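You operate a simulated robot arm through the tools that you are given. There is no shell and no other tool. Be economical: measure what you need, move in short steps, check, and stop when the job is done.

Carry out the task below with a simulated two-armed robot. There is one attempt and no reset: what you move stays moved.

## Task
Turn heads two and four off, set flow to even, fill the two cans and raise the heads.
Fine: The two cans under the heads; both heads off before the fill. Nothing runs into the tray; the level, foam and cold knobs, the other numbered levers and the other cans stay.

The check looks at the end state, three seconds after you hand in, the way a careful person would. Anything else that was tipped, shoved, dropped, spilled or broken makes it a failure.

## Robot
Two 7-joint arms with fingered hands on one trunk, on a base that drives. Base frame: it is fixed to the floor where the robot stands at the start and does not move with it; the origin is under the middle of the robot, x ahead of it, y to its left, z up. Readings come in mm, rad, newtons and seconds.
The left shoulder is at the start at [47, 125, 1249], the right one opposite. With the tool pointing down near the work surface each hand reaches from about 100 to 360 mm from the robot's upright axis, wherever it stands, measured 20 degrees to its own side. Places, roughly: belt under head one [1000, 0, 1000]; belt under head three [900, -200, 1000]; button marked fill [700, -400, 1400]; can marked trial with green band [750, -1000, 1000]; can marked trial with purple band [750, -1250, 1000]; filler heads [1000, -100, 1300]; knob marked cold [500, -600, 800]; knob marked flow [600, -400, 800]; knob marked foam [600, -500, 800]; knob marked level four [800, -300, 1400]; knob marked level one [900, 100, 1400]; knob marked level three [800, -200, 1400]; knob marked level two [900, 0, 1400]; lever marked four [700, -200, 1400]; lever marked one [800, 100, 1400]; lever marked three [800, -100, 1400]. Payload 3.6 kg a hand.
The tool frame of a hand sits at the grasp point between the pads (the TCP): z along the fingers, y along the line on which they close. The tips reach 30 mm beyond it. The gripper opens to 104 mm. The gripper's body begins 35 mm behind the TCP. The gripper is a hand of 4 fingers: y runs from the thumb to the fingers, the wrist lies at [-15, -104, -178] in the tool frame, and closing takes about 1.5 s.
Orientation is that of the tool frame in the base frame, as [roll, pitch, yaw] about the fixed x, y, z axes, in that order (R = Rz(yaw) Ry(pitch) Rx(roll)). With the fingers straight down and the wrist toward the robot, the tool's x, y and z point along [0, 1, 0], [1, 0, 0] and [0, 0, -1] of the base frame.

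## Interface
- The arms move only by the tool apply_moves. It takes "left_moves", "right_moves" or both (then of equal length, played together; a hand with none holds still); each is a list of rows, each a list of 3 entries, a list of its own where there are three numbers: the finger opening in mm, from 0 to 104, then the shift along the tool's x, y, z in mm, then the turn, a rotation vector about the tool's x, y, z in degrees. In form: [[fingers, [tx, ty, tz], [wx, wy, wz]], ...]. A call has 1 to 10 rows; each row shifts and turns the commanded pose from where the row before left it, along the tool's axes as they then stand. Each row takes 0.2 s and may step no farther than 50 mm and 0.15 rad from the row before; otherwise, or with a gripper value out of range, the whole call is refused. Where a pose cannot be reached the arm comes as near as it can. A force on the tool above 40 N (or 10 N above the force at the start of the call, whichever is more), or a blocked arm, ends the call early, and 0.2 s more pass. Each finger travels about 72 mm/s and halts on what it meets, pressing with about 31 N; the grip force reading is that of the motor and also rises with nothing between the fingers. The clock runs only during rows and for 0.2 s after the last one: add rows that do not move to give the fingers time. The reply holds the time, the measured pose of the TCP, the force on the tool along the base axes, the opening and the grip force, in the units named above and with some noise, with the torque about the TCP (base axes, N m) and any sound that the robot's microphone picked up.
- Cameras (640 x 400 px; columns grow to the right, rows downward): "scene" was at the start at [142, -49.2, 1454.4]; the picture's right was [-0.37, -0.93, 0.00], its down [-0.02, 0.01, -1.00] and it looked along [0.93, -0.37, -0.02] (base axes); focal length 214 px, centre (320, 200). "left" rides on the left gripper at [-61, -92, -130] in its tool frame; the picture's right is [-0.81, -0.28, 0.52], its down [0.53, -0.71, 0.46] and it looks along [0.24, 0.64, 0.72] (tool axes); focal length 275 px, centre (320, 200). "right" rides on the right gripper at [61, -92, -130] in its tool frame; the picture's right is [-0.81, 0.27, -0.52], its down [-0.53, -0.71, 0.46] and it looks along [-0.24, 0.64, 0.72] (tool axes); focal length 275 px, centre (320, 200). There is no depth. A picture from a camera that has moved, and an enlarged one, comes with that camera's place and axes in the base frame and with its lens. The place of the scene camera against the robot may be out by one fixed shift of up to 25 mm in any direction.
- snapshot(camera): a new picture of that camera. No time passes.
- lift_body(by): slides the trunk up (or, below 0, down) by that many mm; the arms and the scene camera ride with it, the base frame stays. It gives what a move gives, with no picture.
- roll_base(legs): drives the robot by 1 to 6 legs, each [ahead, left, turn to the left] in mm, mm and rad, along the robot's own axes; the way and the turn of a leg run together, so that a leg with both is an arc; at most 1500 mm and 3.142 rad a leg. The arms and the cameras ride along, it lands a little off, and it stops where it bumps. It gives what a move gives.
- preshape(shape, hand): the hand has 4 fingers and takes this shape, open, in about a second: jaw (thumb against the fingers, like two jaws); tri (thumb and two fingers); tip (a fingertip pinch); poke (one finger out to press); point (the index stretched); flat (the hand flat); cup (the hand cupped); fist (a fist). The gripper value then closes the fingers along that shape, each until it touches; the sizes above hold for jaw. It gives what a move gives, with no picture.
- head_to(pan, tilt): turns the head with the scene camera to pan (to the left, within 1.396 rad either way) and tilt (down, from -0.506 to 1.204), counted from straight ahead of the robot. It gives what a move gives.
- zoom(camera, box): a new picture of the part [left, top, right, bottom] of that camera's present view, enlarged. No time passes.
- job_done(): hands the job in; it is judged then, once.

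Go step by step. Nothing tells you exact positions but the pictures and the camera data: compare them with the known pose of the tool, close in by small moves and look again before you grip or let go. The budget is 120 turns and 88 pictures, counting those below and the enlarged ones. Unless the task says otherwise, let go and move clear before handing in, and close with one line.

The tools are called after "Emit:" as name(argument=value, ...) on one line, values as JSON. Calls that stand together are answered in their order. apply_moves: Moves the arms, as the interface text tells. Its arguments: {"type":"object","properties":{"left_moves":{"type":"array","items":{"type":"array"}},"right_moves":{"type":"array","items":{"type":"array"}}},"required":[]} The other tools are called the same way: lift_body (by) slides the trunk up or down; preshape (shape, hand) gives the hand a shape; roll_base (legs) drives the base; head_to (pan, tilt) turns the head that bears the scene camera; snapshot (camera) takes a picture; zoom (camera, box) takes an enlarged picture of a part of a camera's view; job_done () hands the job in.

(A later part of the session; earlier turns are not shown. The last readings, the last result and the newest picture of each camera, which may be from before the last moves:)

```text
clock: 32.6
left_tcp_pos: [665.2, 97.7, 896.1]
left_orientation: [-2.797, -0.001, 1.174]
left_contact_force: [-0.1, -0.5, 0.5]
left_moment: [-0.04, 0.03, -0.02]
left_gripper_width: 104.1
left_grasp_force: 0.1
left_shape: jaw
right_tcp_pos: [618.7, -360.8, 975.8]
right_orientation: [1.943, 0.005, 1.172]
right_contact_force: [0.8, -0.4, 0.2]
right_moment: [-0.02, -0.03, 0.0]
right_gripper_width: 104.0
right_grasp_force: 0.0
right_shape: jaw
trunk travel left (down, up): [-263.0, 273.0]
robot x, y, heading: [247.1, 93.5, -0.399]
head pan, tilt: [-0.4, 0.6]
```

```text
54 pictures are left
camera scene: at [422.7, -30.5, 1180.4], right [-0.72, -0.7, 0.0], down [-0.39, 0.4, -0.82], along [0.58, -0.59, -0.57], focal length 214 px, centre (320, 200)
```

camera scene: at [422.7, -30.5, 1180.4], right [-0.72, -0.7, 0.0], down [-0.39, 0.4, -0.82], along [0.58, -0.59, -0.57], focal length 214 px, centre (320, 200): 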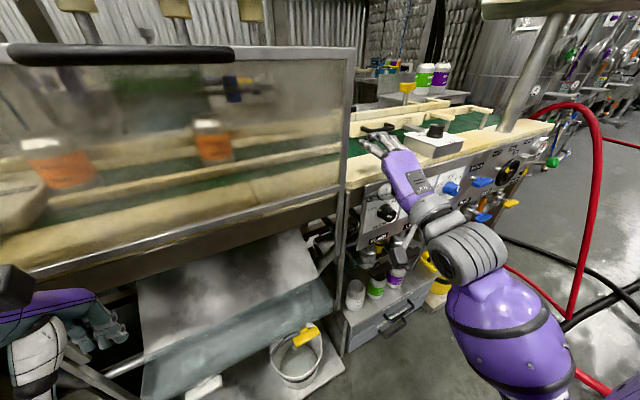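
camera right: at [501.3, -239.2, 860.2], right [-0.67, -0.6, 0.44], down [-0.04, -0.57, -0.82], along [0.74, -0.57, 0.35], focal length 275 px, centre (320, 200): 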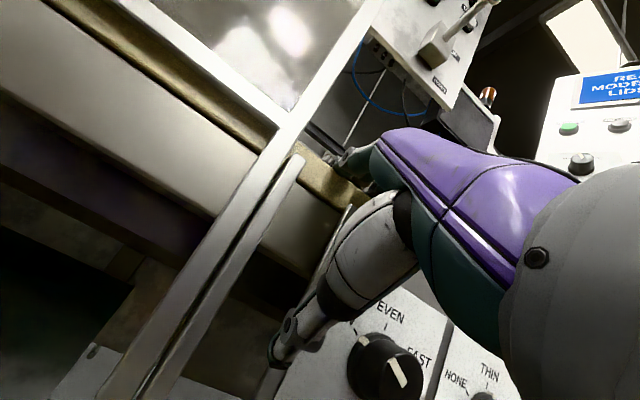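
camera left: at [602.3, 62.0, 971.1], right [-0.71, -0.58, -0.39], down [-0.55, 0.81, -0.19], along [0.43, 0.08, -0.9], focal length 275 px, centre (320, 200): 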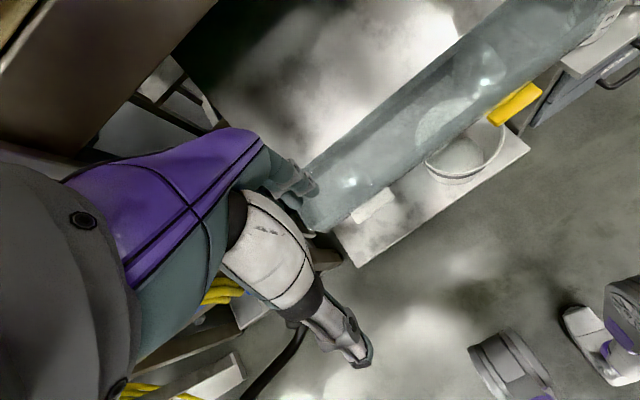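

The right hand is free again. The flow knob is near (604,-426,857), so I'll back the base up 110 mm for room and set the hand to tip.

Emit:
roll_base(legs=[[-110, 0, 0]])

Emit:
preshape(hand="right", shape="tip")

Emit:
apply_moves(right_moves=[[60, [0, 0, -40], [-7, 0, 0]], [60, [0, 0, -20], [-7, 0, 0]], [60, [-15, -15, 0], [-7, 0, 0]], [60, [-15, -15, 0], [0, 0, 0]], [60, [0, 0, 0], [0, 0, 0]]])

Emit:
snapshot(camera="scene")

Emit:
snapshot(camera="right")

```text
clock: 33.8
left_tcp_pos: [562.9, 141.2, 896.7]
left_orientation: [-2.798, -0.002, 1.171]
left_contact_force: [-0.3, -0.3, -0.1]
left_moment: [-0.03, 0.02, 0.02]
left_gripper_width: 103.9
left_grasp_force: 0.1
left_shape: jaw
right_tcp_pos: [516.6, -319.0, 977.3]
right_orientation: [1.939, 0.004, 1.171]
right_contact_force: [0.1, -0.2, 0.5]
right_moment: [0.0, -0.01, -0.01]
right_gripper_width: 104.1
right_grasp_force: 0.1
right_shape: jaw
trunk travel left (down, up): [-263.0, 273.0]
robot x, y, heading: [145.4, 141.8, -0.399]
head pan, tilt: [-0.4, 0.6]
```

```text
clock: 34.7
left_tcp_pos: [563.3, 139.9, 896.5]
left_orientation: [-2.797, -0.001, 1.171]
left_contact_force: [0.9, 0.3, 0.6]
left_moment: [0.04, 0.03, -0.01]
left_gripper_width: 103.9
left_grasp_force: 0.0
left_shape: jaw
right_tcp_pos: [518.2, -319.1, 976.8]
right_orientation: [1.94, 0.004, 1.171]
right_contact_force: [-0.8, 0.0, -0.6]
right_moment: [0.0, 0.0, 0.02]
right_gripper_width: 104.0
right_grasp_force: 0.0
right_shape: tip
trunk travel left (down, up): [-263.0, 273.0]
robot x, y, heading: [147.9, 134.9, -0.4]
head pan, tilt: [-0.4, 0.6]
```

```text
clock: 35.9
left_tcp_pos: [563.2, 140.1, 896.7]
left_orientation: [-2.798, -0.001, 1.17]
left_contact_force: [0.1, -0.3, 0.5]
left_moment: [0.0, -0.03, -0.01]
left_gripper_width: 104.0
left_grasp_force: 0.0
left_shape: jaw
right_tcp_pos: [454.1, -327.1, 964.8]
right_orientation: [1.573, 0.004, 1.173]
right_contact_force: [0.3, 0.2, -0.1]
right_moment: [-0.01, -0.03, 0.0]
right_gripper_width: 60.4
right_grasp_force: 0.1
right_shape: tip
right hand out of reach, approached as far as the arm can: row 1
trunk travel left (down, up): [-263.0, 273.0]
robot x, y, heading: [147.0, 137.3, -0.399]
head pan, tilt: [-0.4, 0.6]
```

```text
53 pictures are left
camera scene: at [322.0, 11.6, 1180.4], right [-0.72, -0.7, 0.0], down [-0.39, 0.41, -0.83], along [0.58, -0.59, -0.56], focal length 214 px, centre (320, 200)
```

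scene: 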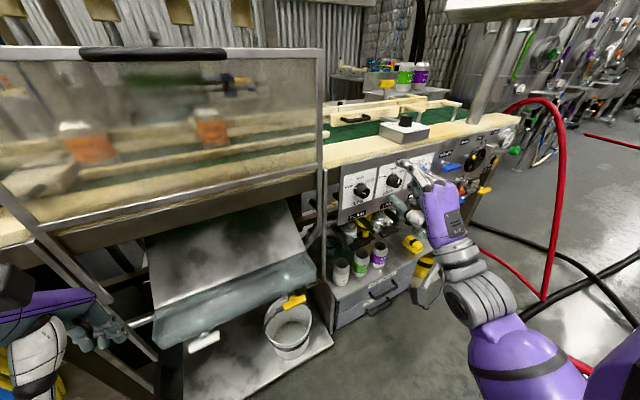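

```text
52 pictures are left
camera right: at [357.5, -220.7, 872.8], right [-0.79, -0.54, 0.28], down [0.21, -0.67, -0.71], along [0.58, -0.5, 0.64], focal length 275 px, centre (320, 200)
```

right: 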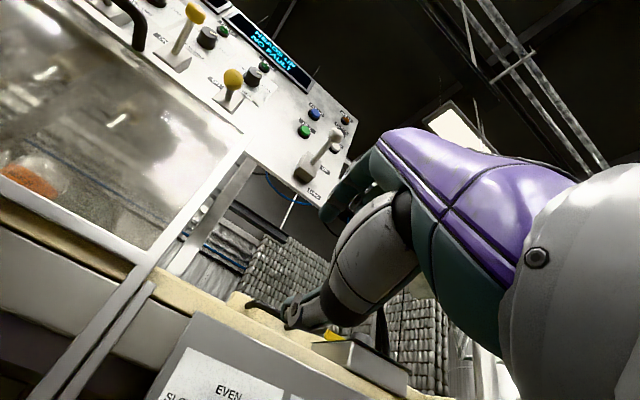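

Emit:
apply_moves(right_moves=[[60, [-10, -35, 0], [0, 0, 0]], [60, [-10, -35, 0], [0, 0, 0]], [60, [-10, -25, 10], [0, 0, 0]], [60, [0, 0, 30], [0, 0, 0]], [60, [0, 0, 20], [0, 0, 0]], [60, [0, 0, 0], [0, 0, 0]]])

Emit:
snapshot(camera="right")

Emit:
zoom(camera="scene", box=[310, 130, 470, 240])

```text
clock: 37.3
left_tcp_pos: [563.9, 139.9, 897.6]
left_orientation: [-2.798, -0.001, 1.172]
left_contact_force: [0.2, 1.3, -0.5]
left_moment: [0.0, 0.01, -0.01]
left_gripper_width: 103.9
left_grasp_force: 0.1
left_shape: jaw
right_tcp_pos: [497.6, -376.4, 870.1]
right_orientation: [1.574, 0.004, 1.174]
right_contact_force: [0.6, -0.2, -1.4]
right_moment: [-0.02, 0.01, -0.03]
right_gripper_width: 60.4
right_grasp_force: 0.0
right_shape: tip
trunk travel left (down, up): [-263.0, 273.0]
robot x, y, heading: [145.3, 139.4, -0.405]
head pan, tilt: [-0.4, 0.6]
```

```text
51 pictures are left
camera right: at [401.9, -269.6, 778.6], right [-0.79, -0.54, 0.28], down [0.21, -0.67, -0.71], along [0.58, -0.5, 0.64], focal length 275 px, centre (320, 200)
```

right: 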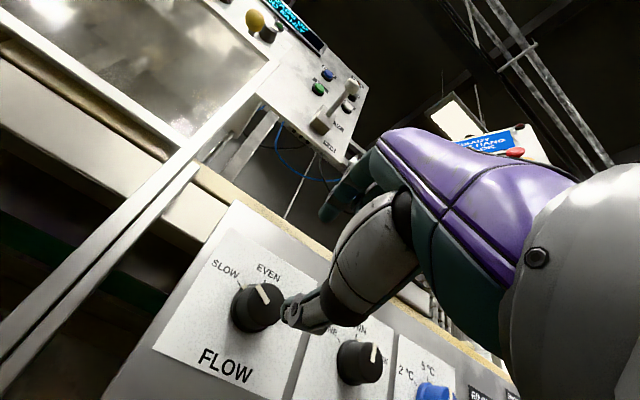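

```text
3.64 times, centred on (390, 185) of scene
camera zoom: at [321.9, 11.6, 1180.4], right [-0.72, -0.7, 0.0], down [-0.39, 0.41, -0.83], along [0.58, -0.59, -0.56], focal length 780 px, centre (66, 254)
```

zoom: 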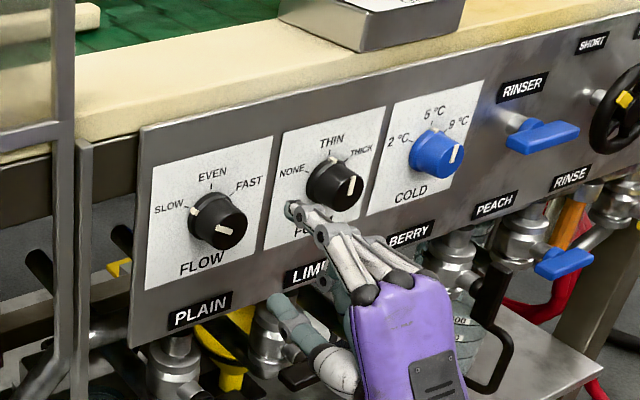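

Emit:
zoom(camera="right", box=[180, 220, 420, 400])

Emit:
zoom(camera="scene", box=[340, 160, 440, 220])

```text
2.22 times, centred on (300, 310) of right
camera zoom: at [401.9, -269.6, 778.6], right [-0.79, -0.54, 0.28], down [0.21, -0.67, -0.71], along [0.58, -0.5, 0.64], focal length 612 px, centre (364, -44)
```

zoom: 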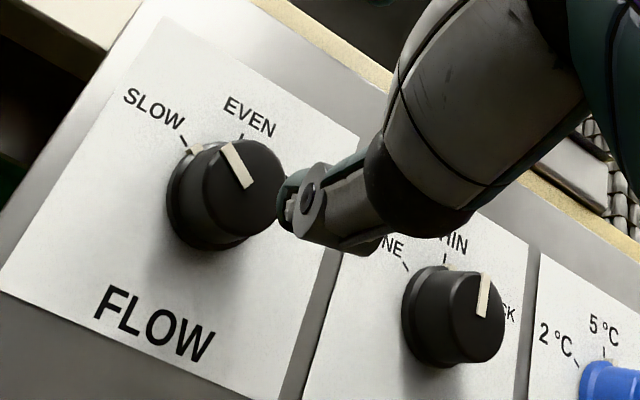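

```text
6.40 times, centred on (390, 190) of scene
camera zoom: at [321.9, 11.6, 1180.4], right [-0.72, -0.7, 0.0], down [-0.39, 0.41, -0.83], along [0.58, -0.59, -0.56], focal length 1373 px, centre (-128, 264)
```

zoom: 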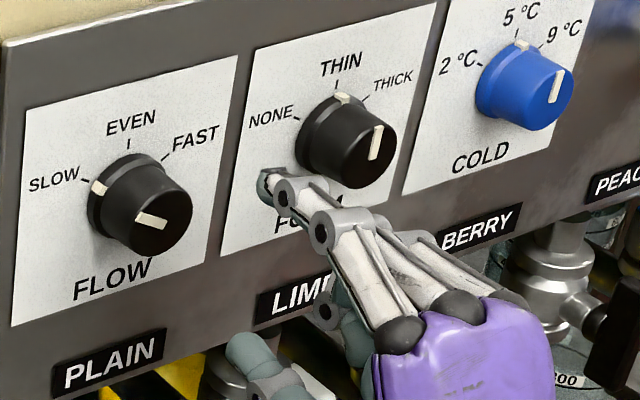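

The flow knob currently points at SLOW, so EVEN is about 55–60° clockwise. I'll pre-roll the hand -30°, align it with the knob and move partway in.

Emit:
apply_moves(right_moves=[[70, [0, 0, 0], [0, 1.5, -7.5]], [70, [0, 0, 0], [0, 1.5, -7.5]], [70, [0, 0, 0], [0, 1.5, -7.5]], [70, [0, 0, 0], [0, 1.5, -7.5]], [70, [-11, -22, 0], [0, 0, 0]], [70, [0, 0, 25], [0, 0, 0]], [70, [0, 0, 25], [0, 0, 0]], [70, [0, 0, 0], [0, 0, 0]]])

Emit:
snapshot(camera="right")

Emit:
zoom(camera="scene", box=[320, 150, 440, 230])

```text
clock: 39.1
left_tcp_pos: [563.7, 140.2, 898.0]
left_orientation: [-2.798, -0.002, 1.17]
left_contact_force: [-0.7, -0.2, 0.5]
left_moment: [-0.01, -0.02, 0.02]
left_gripper_width: 104.0
left_grasp_force: 0.1
left_shape: jaw
right_tcp_pos: [538.2, -411.3, 853.4]
right_orientation: [1.605, 0.526, 1.286]
right_contact_force: [0.1, 0.5, -0.6]
right_moment: [0.01, 0.0, -0.01]
right_gripper_width: 69.5
right_grasp_force: 0.0
right_shape: tip
trunk travel left (down, up): [-263.0, 273.0]
robot x, y, heading: [145.0, 141.9, -0.399]
head pan, tilt: [-0.4, 0.6]
```

```text
47 pictures are left
camera right: at [413.3, -366.2, 748.2], right [-0.64, -0.39, 0.66], down [0.18, -0.91, -0.36], along [0.75, -0.11, 0.66], focal length 275 px, centre (320, 200)
```

right: 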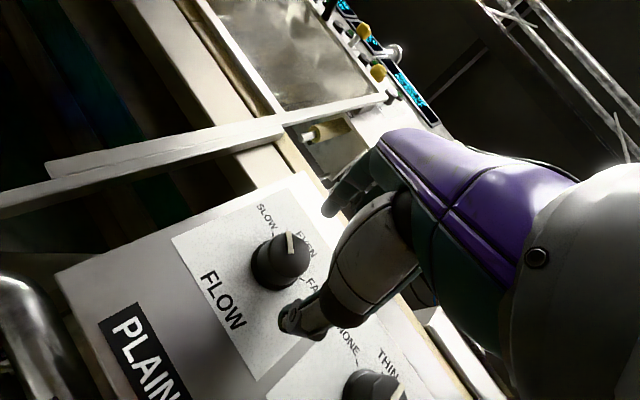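

```text
5.00 times, centred on (380, 190) of scene
camera zoom: at [321.8, 11.6, 1180.4], right [-0.72, -0.7, 0.0], down [-0.39, 0.41, -0.83], along [0.58, -0.59, -0.56], focal length 1072 px, centre (20, 250)
```

zoom: 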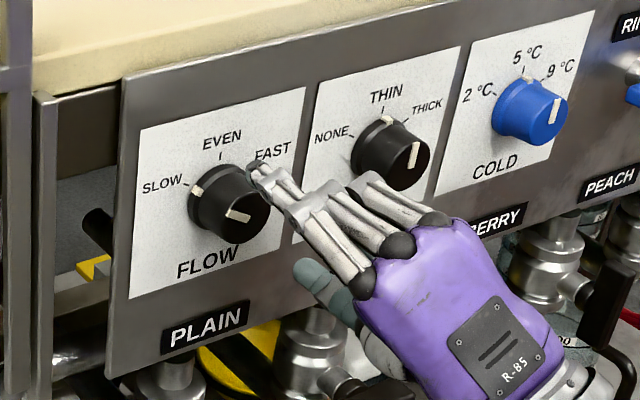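

The knob face is about (593,-417,852). The middle finger would get close to the foam knob, so I'll use strokes from -60° to 0° roll. I'll roll another -30°, centre and advance.

Emit:
apply_moves(right_moves=[[80, [0, 0, 0], [0, 0, -7.5]], [80, [0, 0, 0], [0, 0, -7.5]], [80, [0, 0, 0], [0, 0, -7.5]], [80, [0, 0, 0], [0, 0, -7.5]], [80, [5, 13, 0], [0, 0, 0]], [80, [0, 0, 12], [0, 0, 0]], [80, [0, 0, 12], [0, 0, 0]], [80, [0, 0, 0], [0, 0, 0]]])

Emit:
snapshot(camera="right")

Emit:
zoom(camera="scene", box=[320, 150, 440, 230])

```text
clock: 40.9
left_tcp_pos: [564.7, 140.1, 896.4]
left_orientation: [-2.797, -0.003, 1.169]
left_contact_force: [0.0, 0.4, 0.1]
left_moment: [0.02, -0.05, 0.01]
left_gripper_width: 103.6
left_grasp_force: 0.1
left_shape: jaw
right_tcp_pos: [566.5, -407.6, 857.5]
right_orientation: [1.631, 1.049, 1.325]
right_contact_force: [-0.2, 0.4, -0.6]
right_moment: [0.02, 0.01, 0.01]
right_gripper_width: 79.6
right_grasp_force: 0.1
right_shape: tip
trunk travel left (down, up): [-263.0, 273.0]
robot x, y, heading: [148.7, 135.9, -0.404]
head pan, tilt: [-0.4, 0.6]
```

```text
45 pictures are left
camera right: at [426.0, -414.9, 762.3], right [-0.52, -0.01, 0.86], down [0.18, -0.98, 0.09], along [0.84, 0.2, 0.51], focal length 275 px, centre (320, 200)
```

right: 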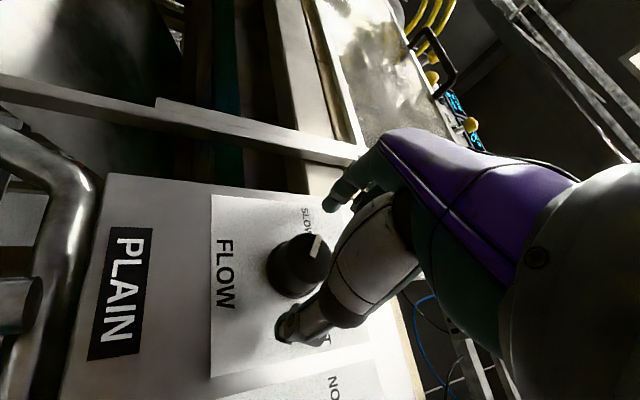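

```text
5.00 times, centred on (380, 190) of scene
camera zoom: at [321.9, 11.5, 1180.4], right [-0.72, -0.7, 0.0], down [-0.39, 0.41, -0.83], along [0.58, -0.59, -0.56], focal length 1072 px, centre (20, 250)
```

zoom: 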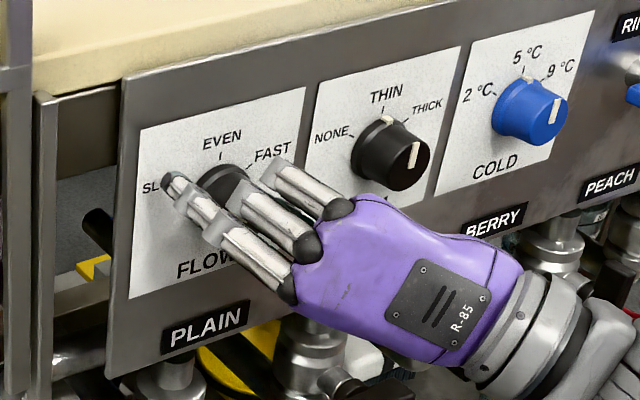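

Emit:
apply_moves(right_moves=[[80, [4, -3, 10], [0, 0, 0]], [80, [0, 0, 10], [0, 0, 0]], [80, [0, 0, 9], [0, 0, 0]], [80, [0, 0, 0], [0, 0, 0]]])

Emit:
snapshot(camera="right")

Emit:
zoom(camera="scene", box=[320, 150, 440, 230])

```text
clock: 41.6
left_tcp_pos: [560.3, 139.9, 898.5]
left_orientation: [-2.8, -0.002, 1.167]
left_contact_force: [-0.4, -0.2, 0.4]
left_moment: [0.0, -0.04, 0.01]
left_gripper_width: 103.8
left_grasp_force: 0.2
left_shape: jaw
right_tcp_pos: [582.0, -411.6, 851.2]
right_orientation: [1.631, 1.048, 1.333]
right_contact_force: [-24.1, 8.9, 2.4]
right_moment: [0.11, 0.32, -0.51]
right_gripper_width: 78.6
right_grasp_force: 0.0
right_shape: tip
trunk travel left (down, up): [-263.0, 273.0]
robot x, y, heading: [146.7, 141.0, -0.404]
head pan, tilt: [-0.4, 0.6]
stopped in row 3 (right hand): the force on the tool passed its limit (the readings are from after the stop); the commanded pose is now the measured one
```

```text
43 pictures are left
camera right: at [441.5, -420.3, 756.1], right [-0.52, -0.02, 0.85], down [0.19, -0.98, 0.09], along [0.83, 0.21, 0.51], focal length 275 px, centre (320, 200)
```

right: 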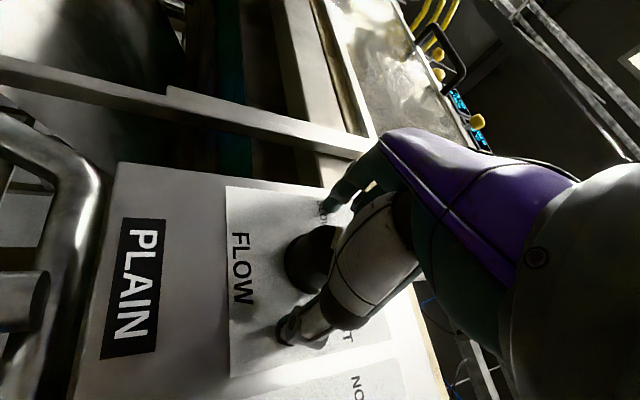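

```text
5.00 times, centred on (380, 190) of scene
camera zoom: at [318.4, 12.6, 1180.9], right [-0.72, -0.69, 0.0], down [-0.39, 0.41, -0.83], along [0.57, -0.59, -0.56], focal length 1072 px, centre (20, 250)
```

zoom: 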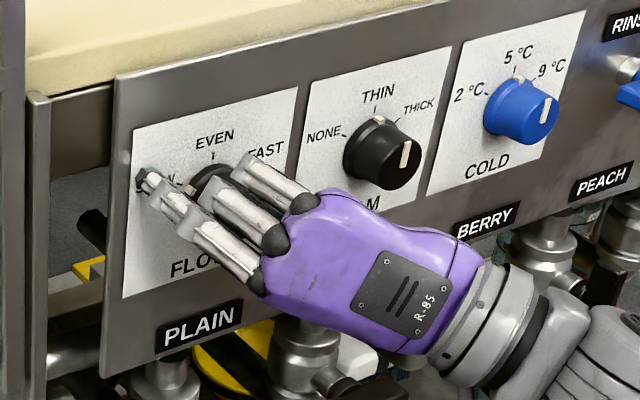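

Fingertips touch the plate. I'll back off 5 mm and close on the knob.

Emit:
apply_moves(right_moves=[[78, [0, 0, -6], [0, 0, 0]], [60, [0, 0, 0], [0, 0, 0]], [45, [0, 0, 0], [0, 0, 0]], [30, [0, 0, 0], [0, 0, 0]], [30, [0, 0, 0], [0, 0, 0]], [30, [0, 0, 0], [0, 0, 0]], [30, [0, 0, 0], [0, 0, 0]]])

Emit:
zoom(camera="scene", box=[320, 150, 440, 230])

Emit:
zoom(camera="right", box=[200, 130, 440, 370])

```text
clock: 43.2
left_tcp_pos: [564.4, 139.0, 897.2]
left_orientation: [-2.797, -0.002, 1.168]
left_contact_force: [-0.8, 0.3, 0.1]
left_moment: [-0.02, -0.02, -0.02]
left_gripper_width: 104.2
left_grasp_force: 0.0
left_shape: jaw
right_tcp_pos: [580.9, -411.3, 849.8]
right_orientation: [1.638, 1.048, 1.336]
right_contact_force: [-1.0, -1.1, -2.6]
right_moment: [0.02, 0.05, -0.08]
right_gripper_width: 31.9
right_grasp_force: 30.8
right_shape: tip
trunk travel left (down, up): [-263.0, 273.0]
robot x, y, heading: [148.4, 140.7, -0.403]
head pan, tilt: [-0.4, 0.6]
```

```text
5.00 times, centred on (380, 190) of scene
camera zoom: at [321.1, 11.0, 1180.4], right [-0.72, -0.7, 0.0], down [-0.39, 0.41, -0.82], along [0.57, -0.59, -0.57], focal length 1072 px, centre (20, 250)
```

zoom: 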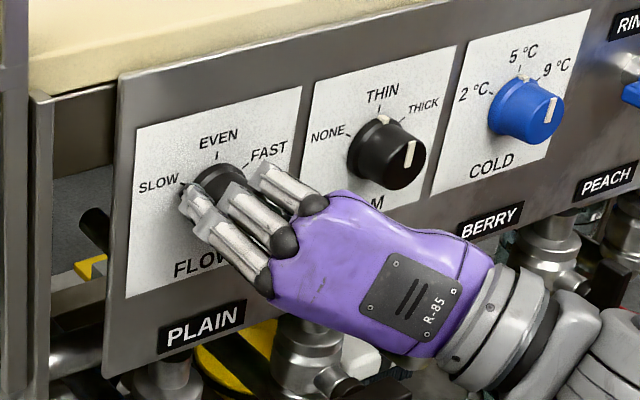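

```text
1.67 times, centred on (320, 250) of right
camera zoom: at [439.2, -420.9, 755.8], right [-0.52, -0.02, 0.86], down [0.18, -0.98, 0.09], along [0.84, 0.2, 0.51], focal length 459 px, centre (320, 117)
```

zoom: 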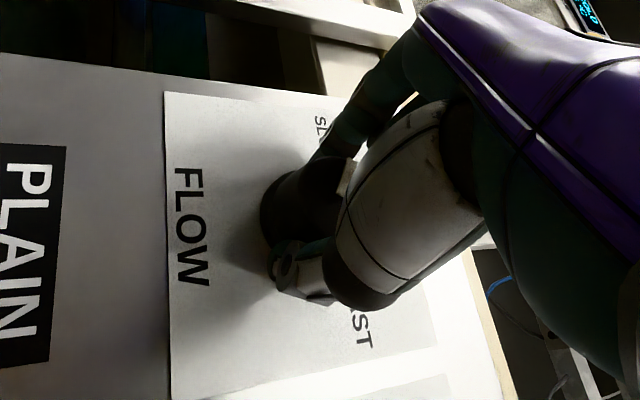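

Emit:
apply_moves(right_moves=[[25, [0, 0, 0], [0, 0, 7.5]], [25, [0, 0, 0], [0, 0, 7.5]], [25, [0, 0, 0], [0, 0, 7.5]], [25, [0, 0, 0], [0, 0, 7.5]], [25, [0, 0, 0], [0, 0, 0]]])

Emit:
zoom(camera="scene", box=[320, 150, 440, 230])

Emit:
zoom(camera="right", box=[200, 130, 440, 370])

```text
clock: 44.4
left_tcp_pos: [564.0, 139.8, 897.0]
left_orientation: [-2.797, 0.0, 1.169]
left_contact_force: [0.1, 0.7, -0.8]
left_moment: [0.0, 0.0, -0.02]
left_gripper_width: 104.0
left_grasp_force: 0.0
left_shape: jaw
right_tcp_pos: [580.5, -411.2, 849.1]
right_orientation: [1.607, 0.524, 1.295]
right_contact_force: [2.8, -2.4, 2.8]
right_moment: [-0.09, -0.14, 0.11]
right_gripper_width: 31.8
right_grasp_force: 30.6
right_shape: tip
trunk travel left (down, up): [-263.0, 273.0]
robot x, y, heading: [147.4, 143.0, -0.401]
head pan, tilt: [-0.4, 0.6]
```

```text
5.00 times, centred on (380, 190) of scene
camera zoom: at [321.2, 11.3, 1180.4], right [-0.72, -0.7, 0.0], down [-0.39, 0.41, -0.83], along [0.57, -0.59, -0.56], focal length 1072 px, centre (20, 250)
```

zoom: 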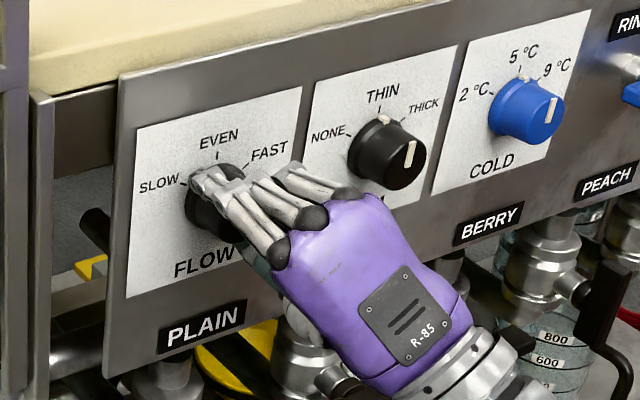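

```text
1.67 times, centred on (320, 250) of right
camera zoom: at [455.5, -365.7, 744.0], right [-0.64, -0.4, 0.66], down [0.19, -0.91, -0.36], along [0.75, -0.11, 0.66], focal length 459 px, centre (320, 117)
```

zoom: 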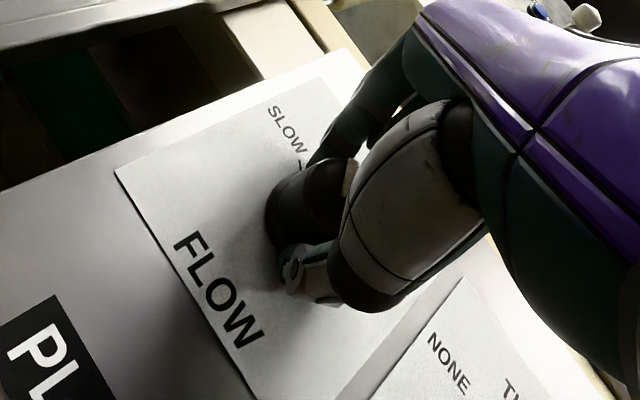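

Emit:
apply_moves(right_moves=[[25, [0, 0, 0], [0, 0, 7]], [25, [0, 0, 0], [0, 0, 7]], [25, [0, 0, 0], [0, 0, 7]], [25, [0, 0, 0], [0, 0, 0]]])

Emit:
apply_moves(right_moves=[[75, [0, 0, 0], [0, 0, 0]], [75, [0, 0, 0], [0, 0, 0]], [75, [0, 0, 0], [0, 0, 0]], [75, [0, 0, -20], [0, 0, 0]], [75, [0, 0, -30], [0, 0, 0]], [75, [-10, 0, -30], [0, 0, 0]]])

Emit:
zoom(camera="scene", box=[330, 150, 430, 220])

Emit:
zoom(camera="right", box=[180, 160, 420, 400])

```text
clock: 45.4
left_tcp_pos: [564.1, 140.5, 897.0]
left_orientation: [-2.798, -0.001, 1.168]
left_contact_force: [0.0, 0.4, -0.3]
left_moment: [0.01, 0.02, 0.0]
left_gripper_width: 104.0
left_grasp_force: 0.1
left_shape: jaw
right_tcp_pos: [580.1, -411.0, 850.2]
right_orientation: [1.603, 0.158, 1.286]
right_contact_force: [4.4, -0.8, 5.4]
right_moment: [-0.16, -0.35, 0.11]
right_gripper_width: 31.2
right_grasp_force: 30.9
right_shape: tip
trunk travel left (down, up): [-263.0, 273.0]
robot x, y, heading: [149.2, 141.0, -0.405]
head pan, tilt: [-0.4, 0.6]
```

```text
clock: 46.8
left_tcp_pos: [563.1, 139.8, 897.2]
left_orientation: [-2.799, -0.001, 1.169]
left_contact_force: [0.4, -0.3, 0.0]
left_moment: [-0.01, 0.03, -0.01]
left_gripper_width: 103.9
left_grasp_force: 0.0
left_shape: jaw
right_tcp_pos: [501.8, -397.9, 857.3]
right_orientation: [1.602, 0.159, 1.282]
right_contact_force: [-0.8, -0.5, 0.0]
right_moment: [0.04, 0.01, -0.01]
right_gripper_width: 74.8
right_grasp_force: 0.1
right_shape: tip
trunk travel left (down, up): [-263.0, 273.0]
robot x, y, heading: [148.2, 140.3, -0.401]
head pan, tilt: [-0.4, 0.6]
```

```text
5.71 times, centred on (380, 185) of scene
camera zoom: at [320.8, 11.4, 1180.5], right [-0.72, -0.7, 0.0], down [-0.39, 0.41, -0.83], along [0.57, -0.59, -0.56], focal length 1226 px, centre (-23, 286)
```

zoom: 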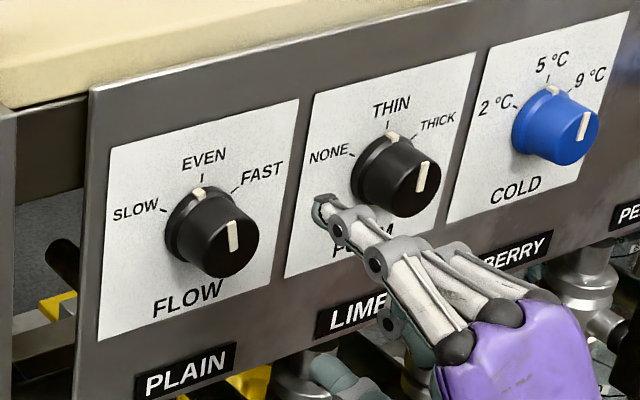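

```text
1.67 times, centred on (300, 280) of right
camera zoom: at [388.3, -314.7, 761.4], right [-0.7, -0.58, 0.42], down [0.23, -0.74, -0.63], along [0.67, -0.35, 0.65], focal length 459 px, centre (353, 67)
```

zoom: 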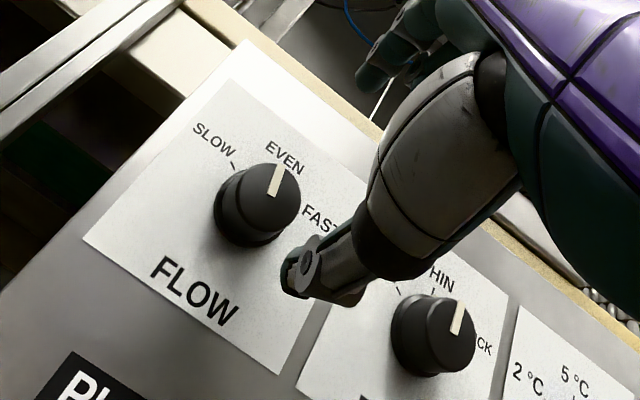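

Emit:
zoom(camera="right", box=[230, 210, 380, 310])

Emit:
zoom(camera="scene", box=[342, 160, 412, 205])

```text
4.00 times, centred on (305, 260) of right
camera zoom: at [388.3, -314.7, 761.4], right [-0.7, -0.58, 0.42], down [0.23, -0.74, -0.63], along [0.67, -0.35, 0.65], focal length 1101 px, centre (380, -40)
```

zoom: 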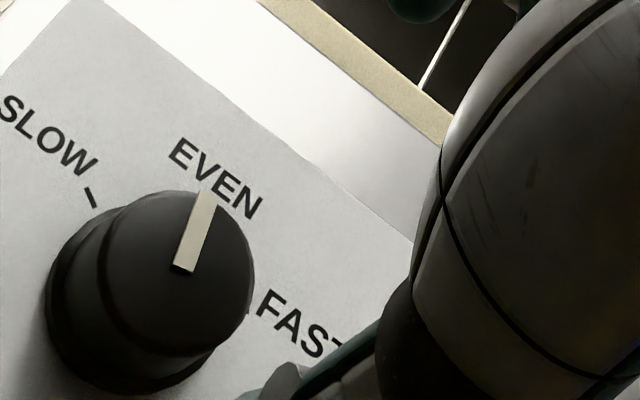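

```text
8.89 times, centred on (377, 182) of scene
camera zoom: at [320.8, 11.4, 1180.5], right [-0.72, -0.7, 0.0], down [-0.39, 0.41, -0.83], along [0.57, -0.59, -0.56], focal length 1906 px, centre (-187, 356)
```

zoom: 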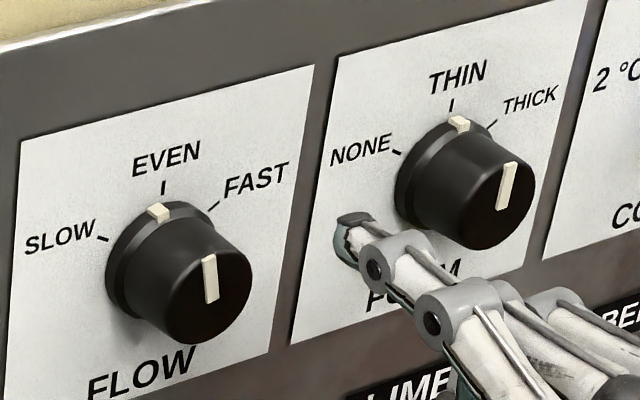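

Flow is about 10° short of EVEN; foam sits exactly at THIN for comparison. I'll go back in, re-grip and turn it 10° more.

Emit:
apply_moves(right_moves=[[75, [10, 0, 30], [0, 0, 0]], [75, [0, 0, 30], [0, 0, 0]], [75, [0, 0, 20], [0, 0, 0]], [50, [0, 0, 0], [0, 0, 0]], [30, [0, 0, 0], [0, 0, 0]], [25, [0, 0, 0], [0, 0, 0]], [25, [0, 0, 0], [0, 0, 0]], [25, [0, 0, 0], [0, 0, 5.5]], [25, [0, 0, 0], [0, 0, 5.5]], [25, [0, 0, 0], [0, 0, 0]]])

Emit:
apply_moves(right_moves=[[75, [0, 0, 0], [0, 0, 0]], [75, [0, 0, 0], [0, 0, 0]], [75, [0, 0, 0], [0, 0, 0]], [75, [0, 0, -20], [0, 0, 0]], [75, [0, 0, -30], [0, 0, 0]], [75, [-20, 0, -30], [0, 0, 0]], [75, [-30, 0, -30], [0, 0, 0]]])

Emit:
zoom(camera="scene", box=[342, 160, 412, 205])

```text
clock: 49.0
left_tcp_pos: [561.9, 141.6, 898.4]
left_orientation: [-2.798, -0.002, 1.168]
left_contact_force: [-0.3, 0.5, 0.5]
left_moment: [0.01, 0.01, 0.0]
left_gripper_width: 103.7
left_grasp_force: 0.1
left_shape: jaw
right_tcp_pos: [579.9, -411.4, 853.5]
right_orientation: [1.596, -0.033, 1.28]
right_contact_force: [-23.3, 14.4, 5.0]
right_moment: [-0.6, -1.08, 0.27]
right_gripper_width: 42.5
right_grasp_force: 0.0
right_shape: tip
trunk travel left (down, up): [-263.0, 273.0]
robot x, y, heading: [145.3, 141.6, -0.404]
head pan, tilt: [-0.4, 0.6]
```

```text
clock: 50.6
left_tcp_pos: [563.3, 139.2, 897.0]
left_orientation: [-2.8, 0.0, 1.17]
left_contact_force: [0.6, 0.4, 0.3]
left_moment: [0.03, 0.02, -0.01]
left_gripper_width: 103.8
left_grasp_force: 0.1
left_shape: jaw
right_tcp_pos: [460.5, -427.7, 852.1]
right_orientation: [1.602, -0.033, 1.278]
right_contact_force: [0.2, -0.4, 0.3]
right_moment: [-0.02, -0.01, -0.02]
right_gripper_width: 74.7
right_grasp_force: 0.1
right_shape: tip
trunk travel left (down, up): [-263.0, 273.0]
robot x, y, heading: [148.2, 139.5, -0.396]
head pan, tilt: [-0.4, 0.6]
```

```text
8.89 times, centred on (377, 182) of scene
camera zoom: at [320.8, 11.2, 1180.5], right [-0.72, -0.7, 0.0], down [-0.39, 0.41, -0.83], along [0.57, -0.59, -0.56], focal length 1906 px, centre (-187, 356)
```

zoom: 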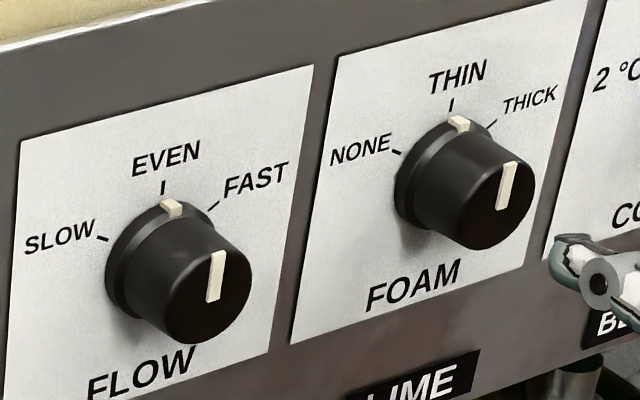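

Flow now reads EVEN and foam is unchanged. I'll back the base off a little and raise the trunk again.

Emit:
roll_base(legs=[[-60, 0, 0]])

Emit:
lift_body(by=240)

Emit:
preshape(hand="right", shape="poke")

Emit:
head_to(pan=0, tilt=0.25)

Emit:
snapshot(camera="scene")

```text
clock: 51.6
left_tcp_pos: [508.4, 163.2, 898.8]
left_orientation: [-2.797, -0.001, 1.169]
left_contact_force: [0.0, -0.4, 0.5]
left_moment: [0.01, 0.0, 0.02]
left_gripper_width: 103.8
left_grasp_force: 0.1
left_shape: jaw
right_tcp_pos: [405.8, -404.2, 852.5]
right_orientation: [1.603, -0.033, 1.277]
right_contact_force: [0.1, 1.3, 0.4]
right_moment: [-0.02, 0.03, 0.02]
right_gripper_width: 74.8
right_grasp_force: 0.0
right_shape: tip
trunk travel left (down, up): [-263.0, 273.0]
robot x, y, heading: [94.0, 162.1, -0.405]
head pan, tilt: [-0.4, 0.6]
```

```text
clock: 54.1
left_tcp_pos: [508.8, 162.8, 1136.0]
left_orientation: [-2.796, -0.001, 1.169]
left_contact_force: [0.2, 0.3, -0.3]
left_moment: [-0.01, 0.01, 0.0]
left_gripper_width: 104.1
left_grasp_force: 0.0
left_shape: jaw
right_tcp_pos: [406.5, -405.2, 1090.6]
right_orientation: [1.604, -0.033, 1.276]
right_contact_force: [0.2, 0.9, 0.3]
right_moment: [0.01, 0.02, 0.01]
right_gripper_width: 74.6
right_grasp_force: 0.0
right_shape: tip
trunk travel left (down, up): [-503.0, 33.0]
robot x, y, heading: [93.4, 163.5, -0.402]
head pan, tilt: [-0.4, 0.6]
```

```text
clock: 55.0
left_tcp_pos: [509.3, 162.9, 1136.4]
left_orientation: [-2.799, -0.002, 1.169]
left_contact_force: [0.0, -1.0, 0.4]
left_moment: [0.03, 0.0, 0.03]
left_gripper_width: 103.8
left_grasp_force: 0.0
left_shape: jaw
right_tcp_pos: [406.8, -404.7, 1092.4]
right_orientation: [1.603, -0.032, 1.276]
right_contact_force: [0.1, -0.1, 0.6]
right_moment: [-0.02, 0.02, -0.03]
right_gripper_width: 0.1
right_grasp_force: 0.2
right_shape: poke
trunk travel left (down, up): [-503.0, 33.0]
robot x, y, heading: [91.4, 163.2, -0.405]
head pan, tilt: [-0.4, 0.6]
```

```text
clock: 55.9
left_tcp_pos: [510.1, 162.3, 1137.7]
left_orientation: [-2.798, -0.004, 1.169]
left_contact_force: [0.6, 0.0, 0.1]
left_moment: [-0.02, 0.04, 0.01]
left_gripper_width: 104.1
left_grasp_force: 0.1
left_shape: jaw
right_tcp_pos: [406.5, -404.4, 1092.3]
right_orientation: [1.603, -0.032, 1.275]
right_contact_force: [0.3, 0.1, -0.3]
right_moment: [-0.04, 0.01, -0.02]
right_gripper_width: 0.0
right_grasp_force: 0.0
right_shape: poke
trunk travel left (down, up): [-503.0, 33.0]
robot x, y, heading: [90.6, 163.4, -0.404]
head pan, tilt: [0.0, 0.25]
```

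```text
32 pictures are left
camera scene: at [209.9, 95.8, 1466.0], right [-0.39, -0.92, 0.0], down [-0.23, 0.1, -0.97], along [0.89, -0.38, -0.25], focal length 214 px, centre (320, 200)
```

scene: 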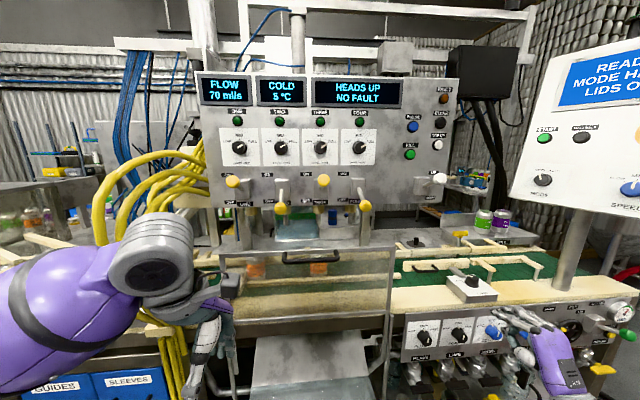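

The display shows FLOW 70 ml/s, so EVEN is set. The white lever ball is near (643,-442,1363) and the fill button near (758,-435,1427). I'll roll ahead and right and raise the right hand.

Emit:
roll_base(legs=[[130, -90, 0]])

Emit:
apply_moves(right_moves=[[104, [0, 45, 0], [0, 0, 0]], [104, [0, 45, 0], [0, 0, 0]], [104, [0, 45, 0], [0, 0, 0]], [104, [0, 45, 0], [0, 0, 0]], [104, [0, 45, 0], [0, 0, 0]], [104, [0, 45, 0], [0, 0, 0]], [104, [0, 45, 0], [0, 0, 0]], [104, [0, 0, 0], [0, 0, 0]]])

Emit:
snapshot(camera="right")

Emit:
snapshot(camera="scene")

```text
clock: 57.3
left_tcp_pos: [593.2, 29.6, 1136.6]
left_orientation: [-2.798, 0.0, 1.173]
left_contact_force: [0.6, 0.5, -0.8]
left_moment: [-0.04, 0.01, -0.01]
left_gripper_width: 103.9
left_grasp_force: 0.0
left_shape: jaw
right_tcp_pos: [492.0, -538.0, 1091.0]
right_orientation: [1.603, -0.032, 1.278]
right_contact_force: [0.1, -0.4, 0.1]
right_moment: [0.02, 0.01, 0.01]
right_gripper_width: 0.0
right_grasp_force: 0.0
right_shape: poke
trunk travel left (down, up): [-503.0, 33.0]
robot x, y, heading: [177.5, 31.5, -0.397]
head pan, tilt: [0.0, 0.25]
```

```text
clock: 59.1
left_tcp_pos: [592.7, 28.4, 1136.7]
left_orientation: [-2.796, -0.003, 1.174]
left_contact_force: [0.4, -0.6, -0.7]
left_moment: [-0.01, -0.02, 0.01]
left_gripper_width: 104.0
left_grasp_force: 0.0
left_shape: jaw
right_tcp_pos: [498.4, -549.4, 1408.1]
right_orientation: [1.604, -0.033, 1.28]
right_contact_force: [-0.4, 0.7, 0.0]
right_moment: [0.0, -0.03, -0.01]
right_gripper_width: 0.1
right_grasp_force: 0.1
right_shape: poke
trunk travel left (down, up): [-503.0, 33.0]
robot x, y, heading: [172.6, 27.4, -0.401]
head pan, tilt: [0.0, 0.25]
```

```text
31 pictures are left
camera right: at [390.2, -451.3, 1322.9], right [-0.72, -0.64, 0.27], down [0.27, -0.61, -0.75], along [0.64, -0.47, 0.61], focal length 275 px, centre (320, 200)
```

right: 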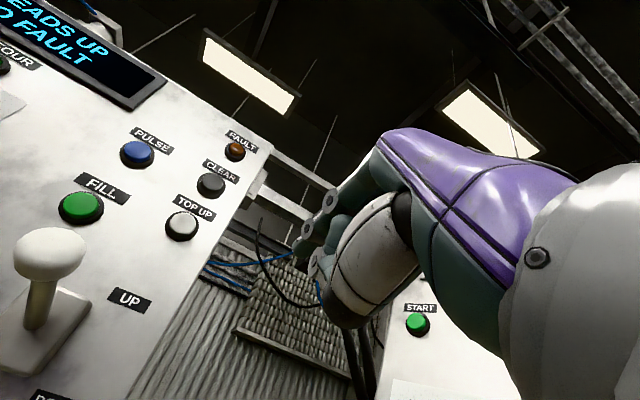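

```text
30 pictures are left
camera scene: at [293.7, -37.8, 1466.0], right [-0.39, -0.92, 0.0], down [-0.23, 0.1, -0.97], along [0.89, -0.38, -0.25], focal length 214 px, centre (320, 200)
```

scene: 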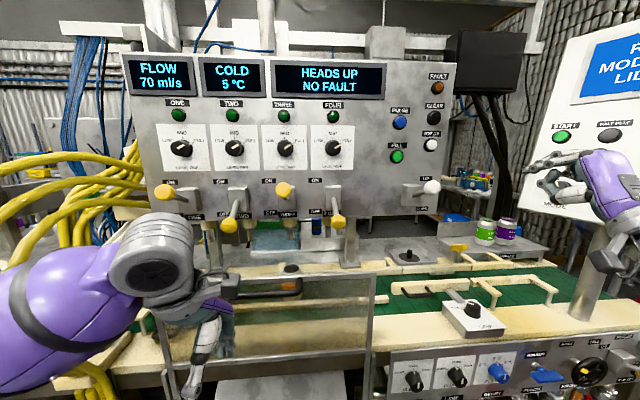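

Emit:
apply_moves(right_moves=[[104, [44, 0, 0], [0, 0, 0]], [104, [44, 0, 0], [0, 0, 0]], [104, [44, 0, 0], [0, 0, 0]], [104, [0, 0, 0], [0, 0, 0]], [104, [0, 0, 30], [0, 0, 0]], [104, [0, 0, 30], [0, 0, 0]], [104, [0, 0, 20], [0, 0, 0]], [104, [0, 0, 0], [0, 0, 0]]])

Emit:
snapshot(camera="right")

```text
clock: 60.9
left_tcp_pos: [592.0, 30.1, 1136.0]
left_orientation: [-2.797, -0.001, 1.174]
left_contact_force: [-0.5, -0.1, -0.2]
left_moment: [0.04, 0.01, 0.0]
left_gripper_width: 103.9
left_grasp_force: 0.2
left_shape: jaw
right_tcp_pos: [612.9, -446.9, 1410.5]
right_orientation: [1.604, -0.033, 1.282]
right_contact_force: [0.6, 0.6, 0.3]
right_moment: [0.02, -0.01, -0.01]
right_gripper_width: 0.0
right_grasp_force: 0.0
right_shape: poke
trunk travel left (down, up): [-503.0, 33.0]
robot x, y, heading: [176.4, 34.4, -0.4]
head pan, tilt: [0.0, 0.25]
```

```text
29 pictures are left
camera right: at [505.2, -346.6, 1325.2], right [-0.72, -0.64, 0.27], down [0.27, -0.61, -0.74], along [0.64, -0.47, 0.61], focal length 275 px, centre (320, 200)
```

right: 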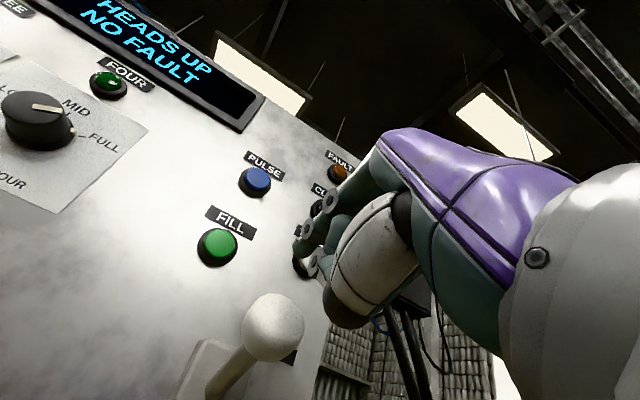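

Emit:
apply_moves(right_moves=[[104, [0, -12, 2], [0, 0, 0]], [104, [0, -12, 0], [0, 0, 0]], [104, [0, -7, -2], [0, 0, 0]], [104, [0, -8, -3], [0, 0, 0]], [104, [0, -8, -3], [0, 0, 0]], [104, [0, -8, -3], [0, 0, 0]], [104, [0, -8, -2], [0, 0, 0]], [104, [0, -8, 0], [0, 0, 0]], [104, [0, -8, 0], [0, 0, 0]], [104, [0, 0, 0], [0, 0, 0]]])

Emit:
snapshot(camera="right")

```text
clock: 63.1
left_tcp_pos: [593.3, 30.4, 1136.9]
left_orientation: [-2.799, 0.0, 1.173]
left_contact_force: [-0.3, -0.3, 0.0]
left_moment: [0.01, 0.01, 0.01]
left_gripper_width: 104.2
left_grasp_force: 0.1
left_shape: jaw
right_tcp_pos: [601.1, -441.3, 1328.5]
right_orientation: [1.601, -0.03, 1.278]
right_contact_force: [-0.4, 0.0, 0.3]
right_moment: [-0.04, 0.02, 0.02]
right_gripper_width: 0.0
right_grasp_force: 0.2
right_shape: poke
trunk travel left (down, up): [-503.0, 33.0]
robot x, y, heading: [174.6, 29.2, -0.4]
head pan, tilt: [0.0, 0.25]
```

```text
28 pictures are left
camera right: at [492.4, -341.5, 1243.6], right [-0.72, -0.64, 0.27], down [0.27, -0.61, -0.74], along [0.64, -0.47, 0.61], focal length 275 px, centre (320, 200)
```

right: 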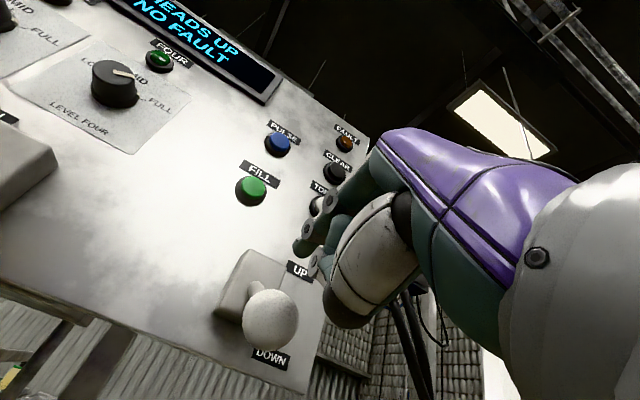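

The white lever is down. I'll retreat the hand and check the display.

Emit:
apply_moves(right_moves=[[104, [0, 0, -40], [0, 0, 0]], [104, [0, 0, -40], [0, 0, 0]], [104, [0, 40, 0], [0, 0, 0]], [104, [0, 40, 0], [0, 0, 0]], [104, [0, 20, 0], [0, 0, 0]], [104, [0, 0, 0], [0, 0, 0]]])

Emit:
snapshot(camera="scene")

```text
clock: 64.5
left_tcp_pos: [592.8, 29.8, 1137.3]
left_orientation: [-2.797, -0.002, 1.171]
left_contact_force: [0.2, 0.3, -0.9]
left_moment: [0.01, 0.02, -0.01]
left_gripper_width: 103.9
left_grasp_force: 0.0
left_shape: jaw
right_tcp_pos: [525.0, -422.5, 1433.6]
right_orientation: [1.604, -0.033, 1.281]
right_contact_force: [0.4, 0.2, 0.2]
right_moment: [0.0, -0.02, -0.03]
right_gripper_width: 0.1
right_grasp_force: 0.1
right_shape: poke
trunk travel left (down, up): [-503.0, 33.0]
robot x, y, heading: [169.9, 29.7, -0.397]
head pan, tilt: [0.0, 0.25]
```

```text
27 pictures are left
camera scene: at [293.7, -37.7, 1466.0], right [-0.39, -0.92, 0.0], down [-0.23, 0.1, -0.97], along [0.89, -0.38, -0.25], focal length 214 px, centre (320, 200)
```

scene: 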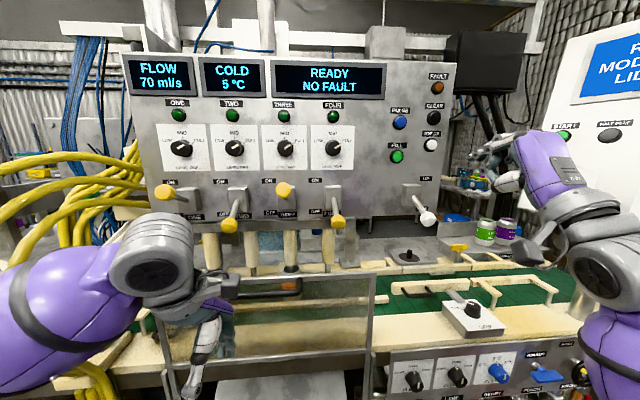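

The display reads READY. I'll check that the lowered heads sit in the cans before I fill.

Emit:
zoom(camera="scene", box=[170, 220, 370, 345])

```text
3.20 times, centred on (270, 282) of scene
camera zoom: at [293.7, -37.7, 1466.0], right [-0.39, -0.92, 0.0], down [-0.23, 0.1, -0.97], along [0.89, -0.38, -0.25], focal length 686 px, centre (480, -64)
```

zoom: 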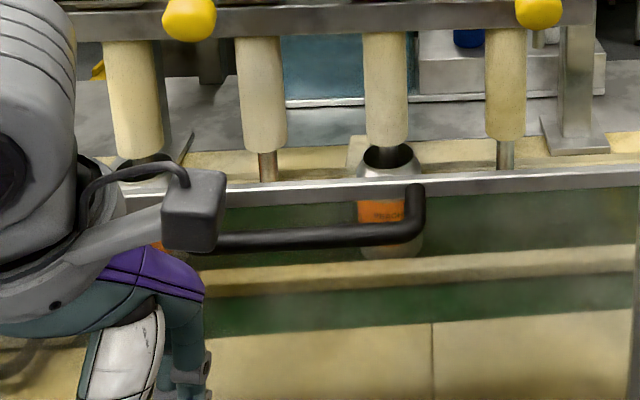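

A nozzle is in each can. Now I'll line up with the FILL button.

Emit:
apply_moves(right_moves=[[104, [47, -3, 0], [0, 0, 0]], [104, [0, 0, 35], [0, 0, 0]], [104, [0, 0, 35], [0, 0, 0]], [104, [0, 0, 35], [0, 0, 0]], [104, [0, 0, 35], [0, 0, 0]], [104, [0, 0, 15], [0, 0, 0]], [104, [0, 0, 0], [0, 0, 0]]])

Emit:
snapshot(camera="right")

Emit:
zoom(camera="scene", box=[350, 80, 510, 220])

```text
clock: 66.1
left_tcp_pos: [591.8, 29.8, 1136.8]
left_orientation: [-2.797, -0.001, 1.172]
left_contact_force: [-0.3, -0.3, 1.0]
left_moment: [0.03, -0.01, -0.03]
left_gripper_width: 104.0
left_grasp_force: 0.0
left_shape: jaw
right_tcp_pos: [689.7, -419.2, 1425.2]
right_orientation: [1.602, -0.032, 1.28]
right_contact_force: [-0.8, -0.1, 0.3]
right_moment: [0.01, 0.03, 0.01]
right_gripper_width: 0.0
right_grasp_force: 0.1
right_shape: poke
trunk travel left (down, up): [-503.0, 33.0]
robot x, y, heading: [178.4, 30.4, -0.403]
head pan, tilt: [0.0, 0.25]
```

```text
25 pictures are left
camera right: at [580.0, -319.8, 1340.9], right [-0.72, -0.64, 0.27], down [0.27, -0.61, -0.74], along [0.64, -0.47, 0.61], focal length 275 px, centre (320, 200)
```

right: 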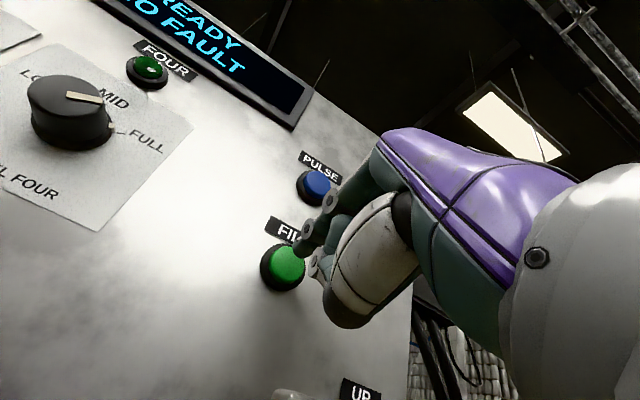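

```text
2.86 times, centred on (430, 150) of scene
camera zoom: at [293.6, -37.8, 1466.1], right [-0.39, -0.92, 0.0], down [-0.23, 0.1, -0.97], along [0.89, -0.38, -0.25], focal length 613 px, centre (6, 343)
```

zoom: 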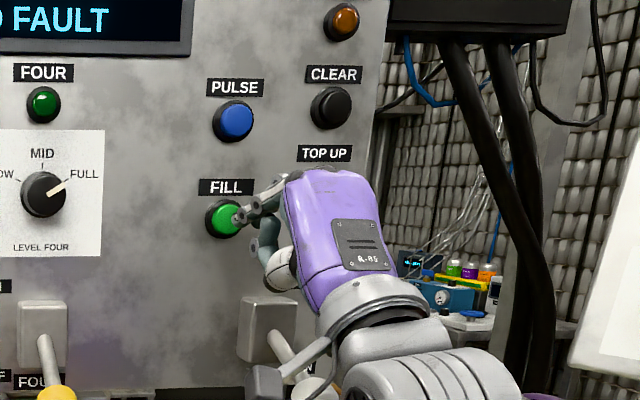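

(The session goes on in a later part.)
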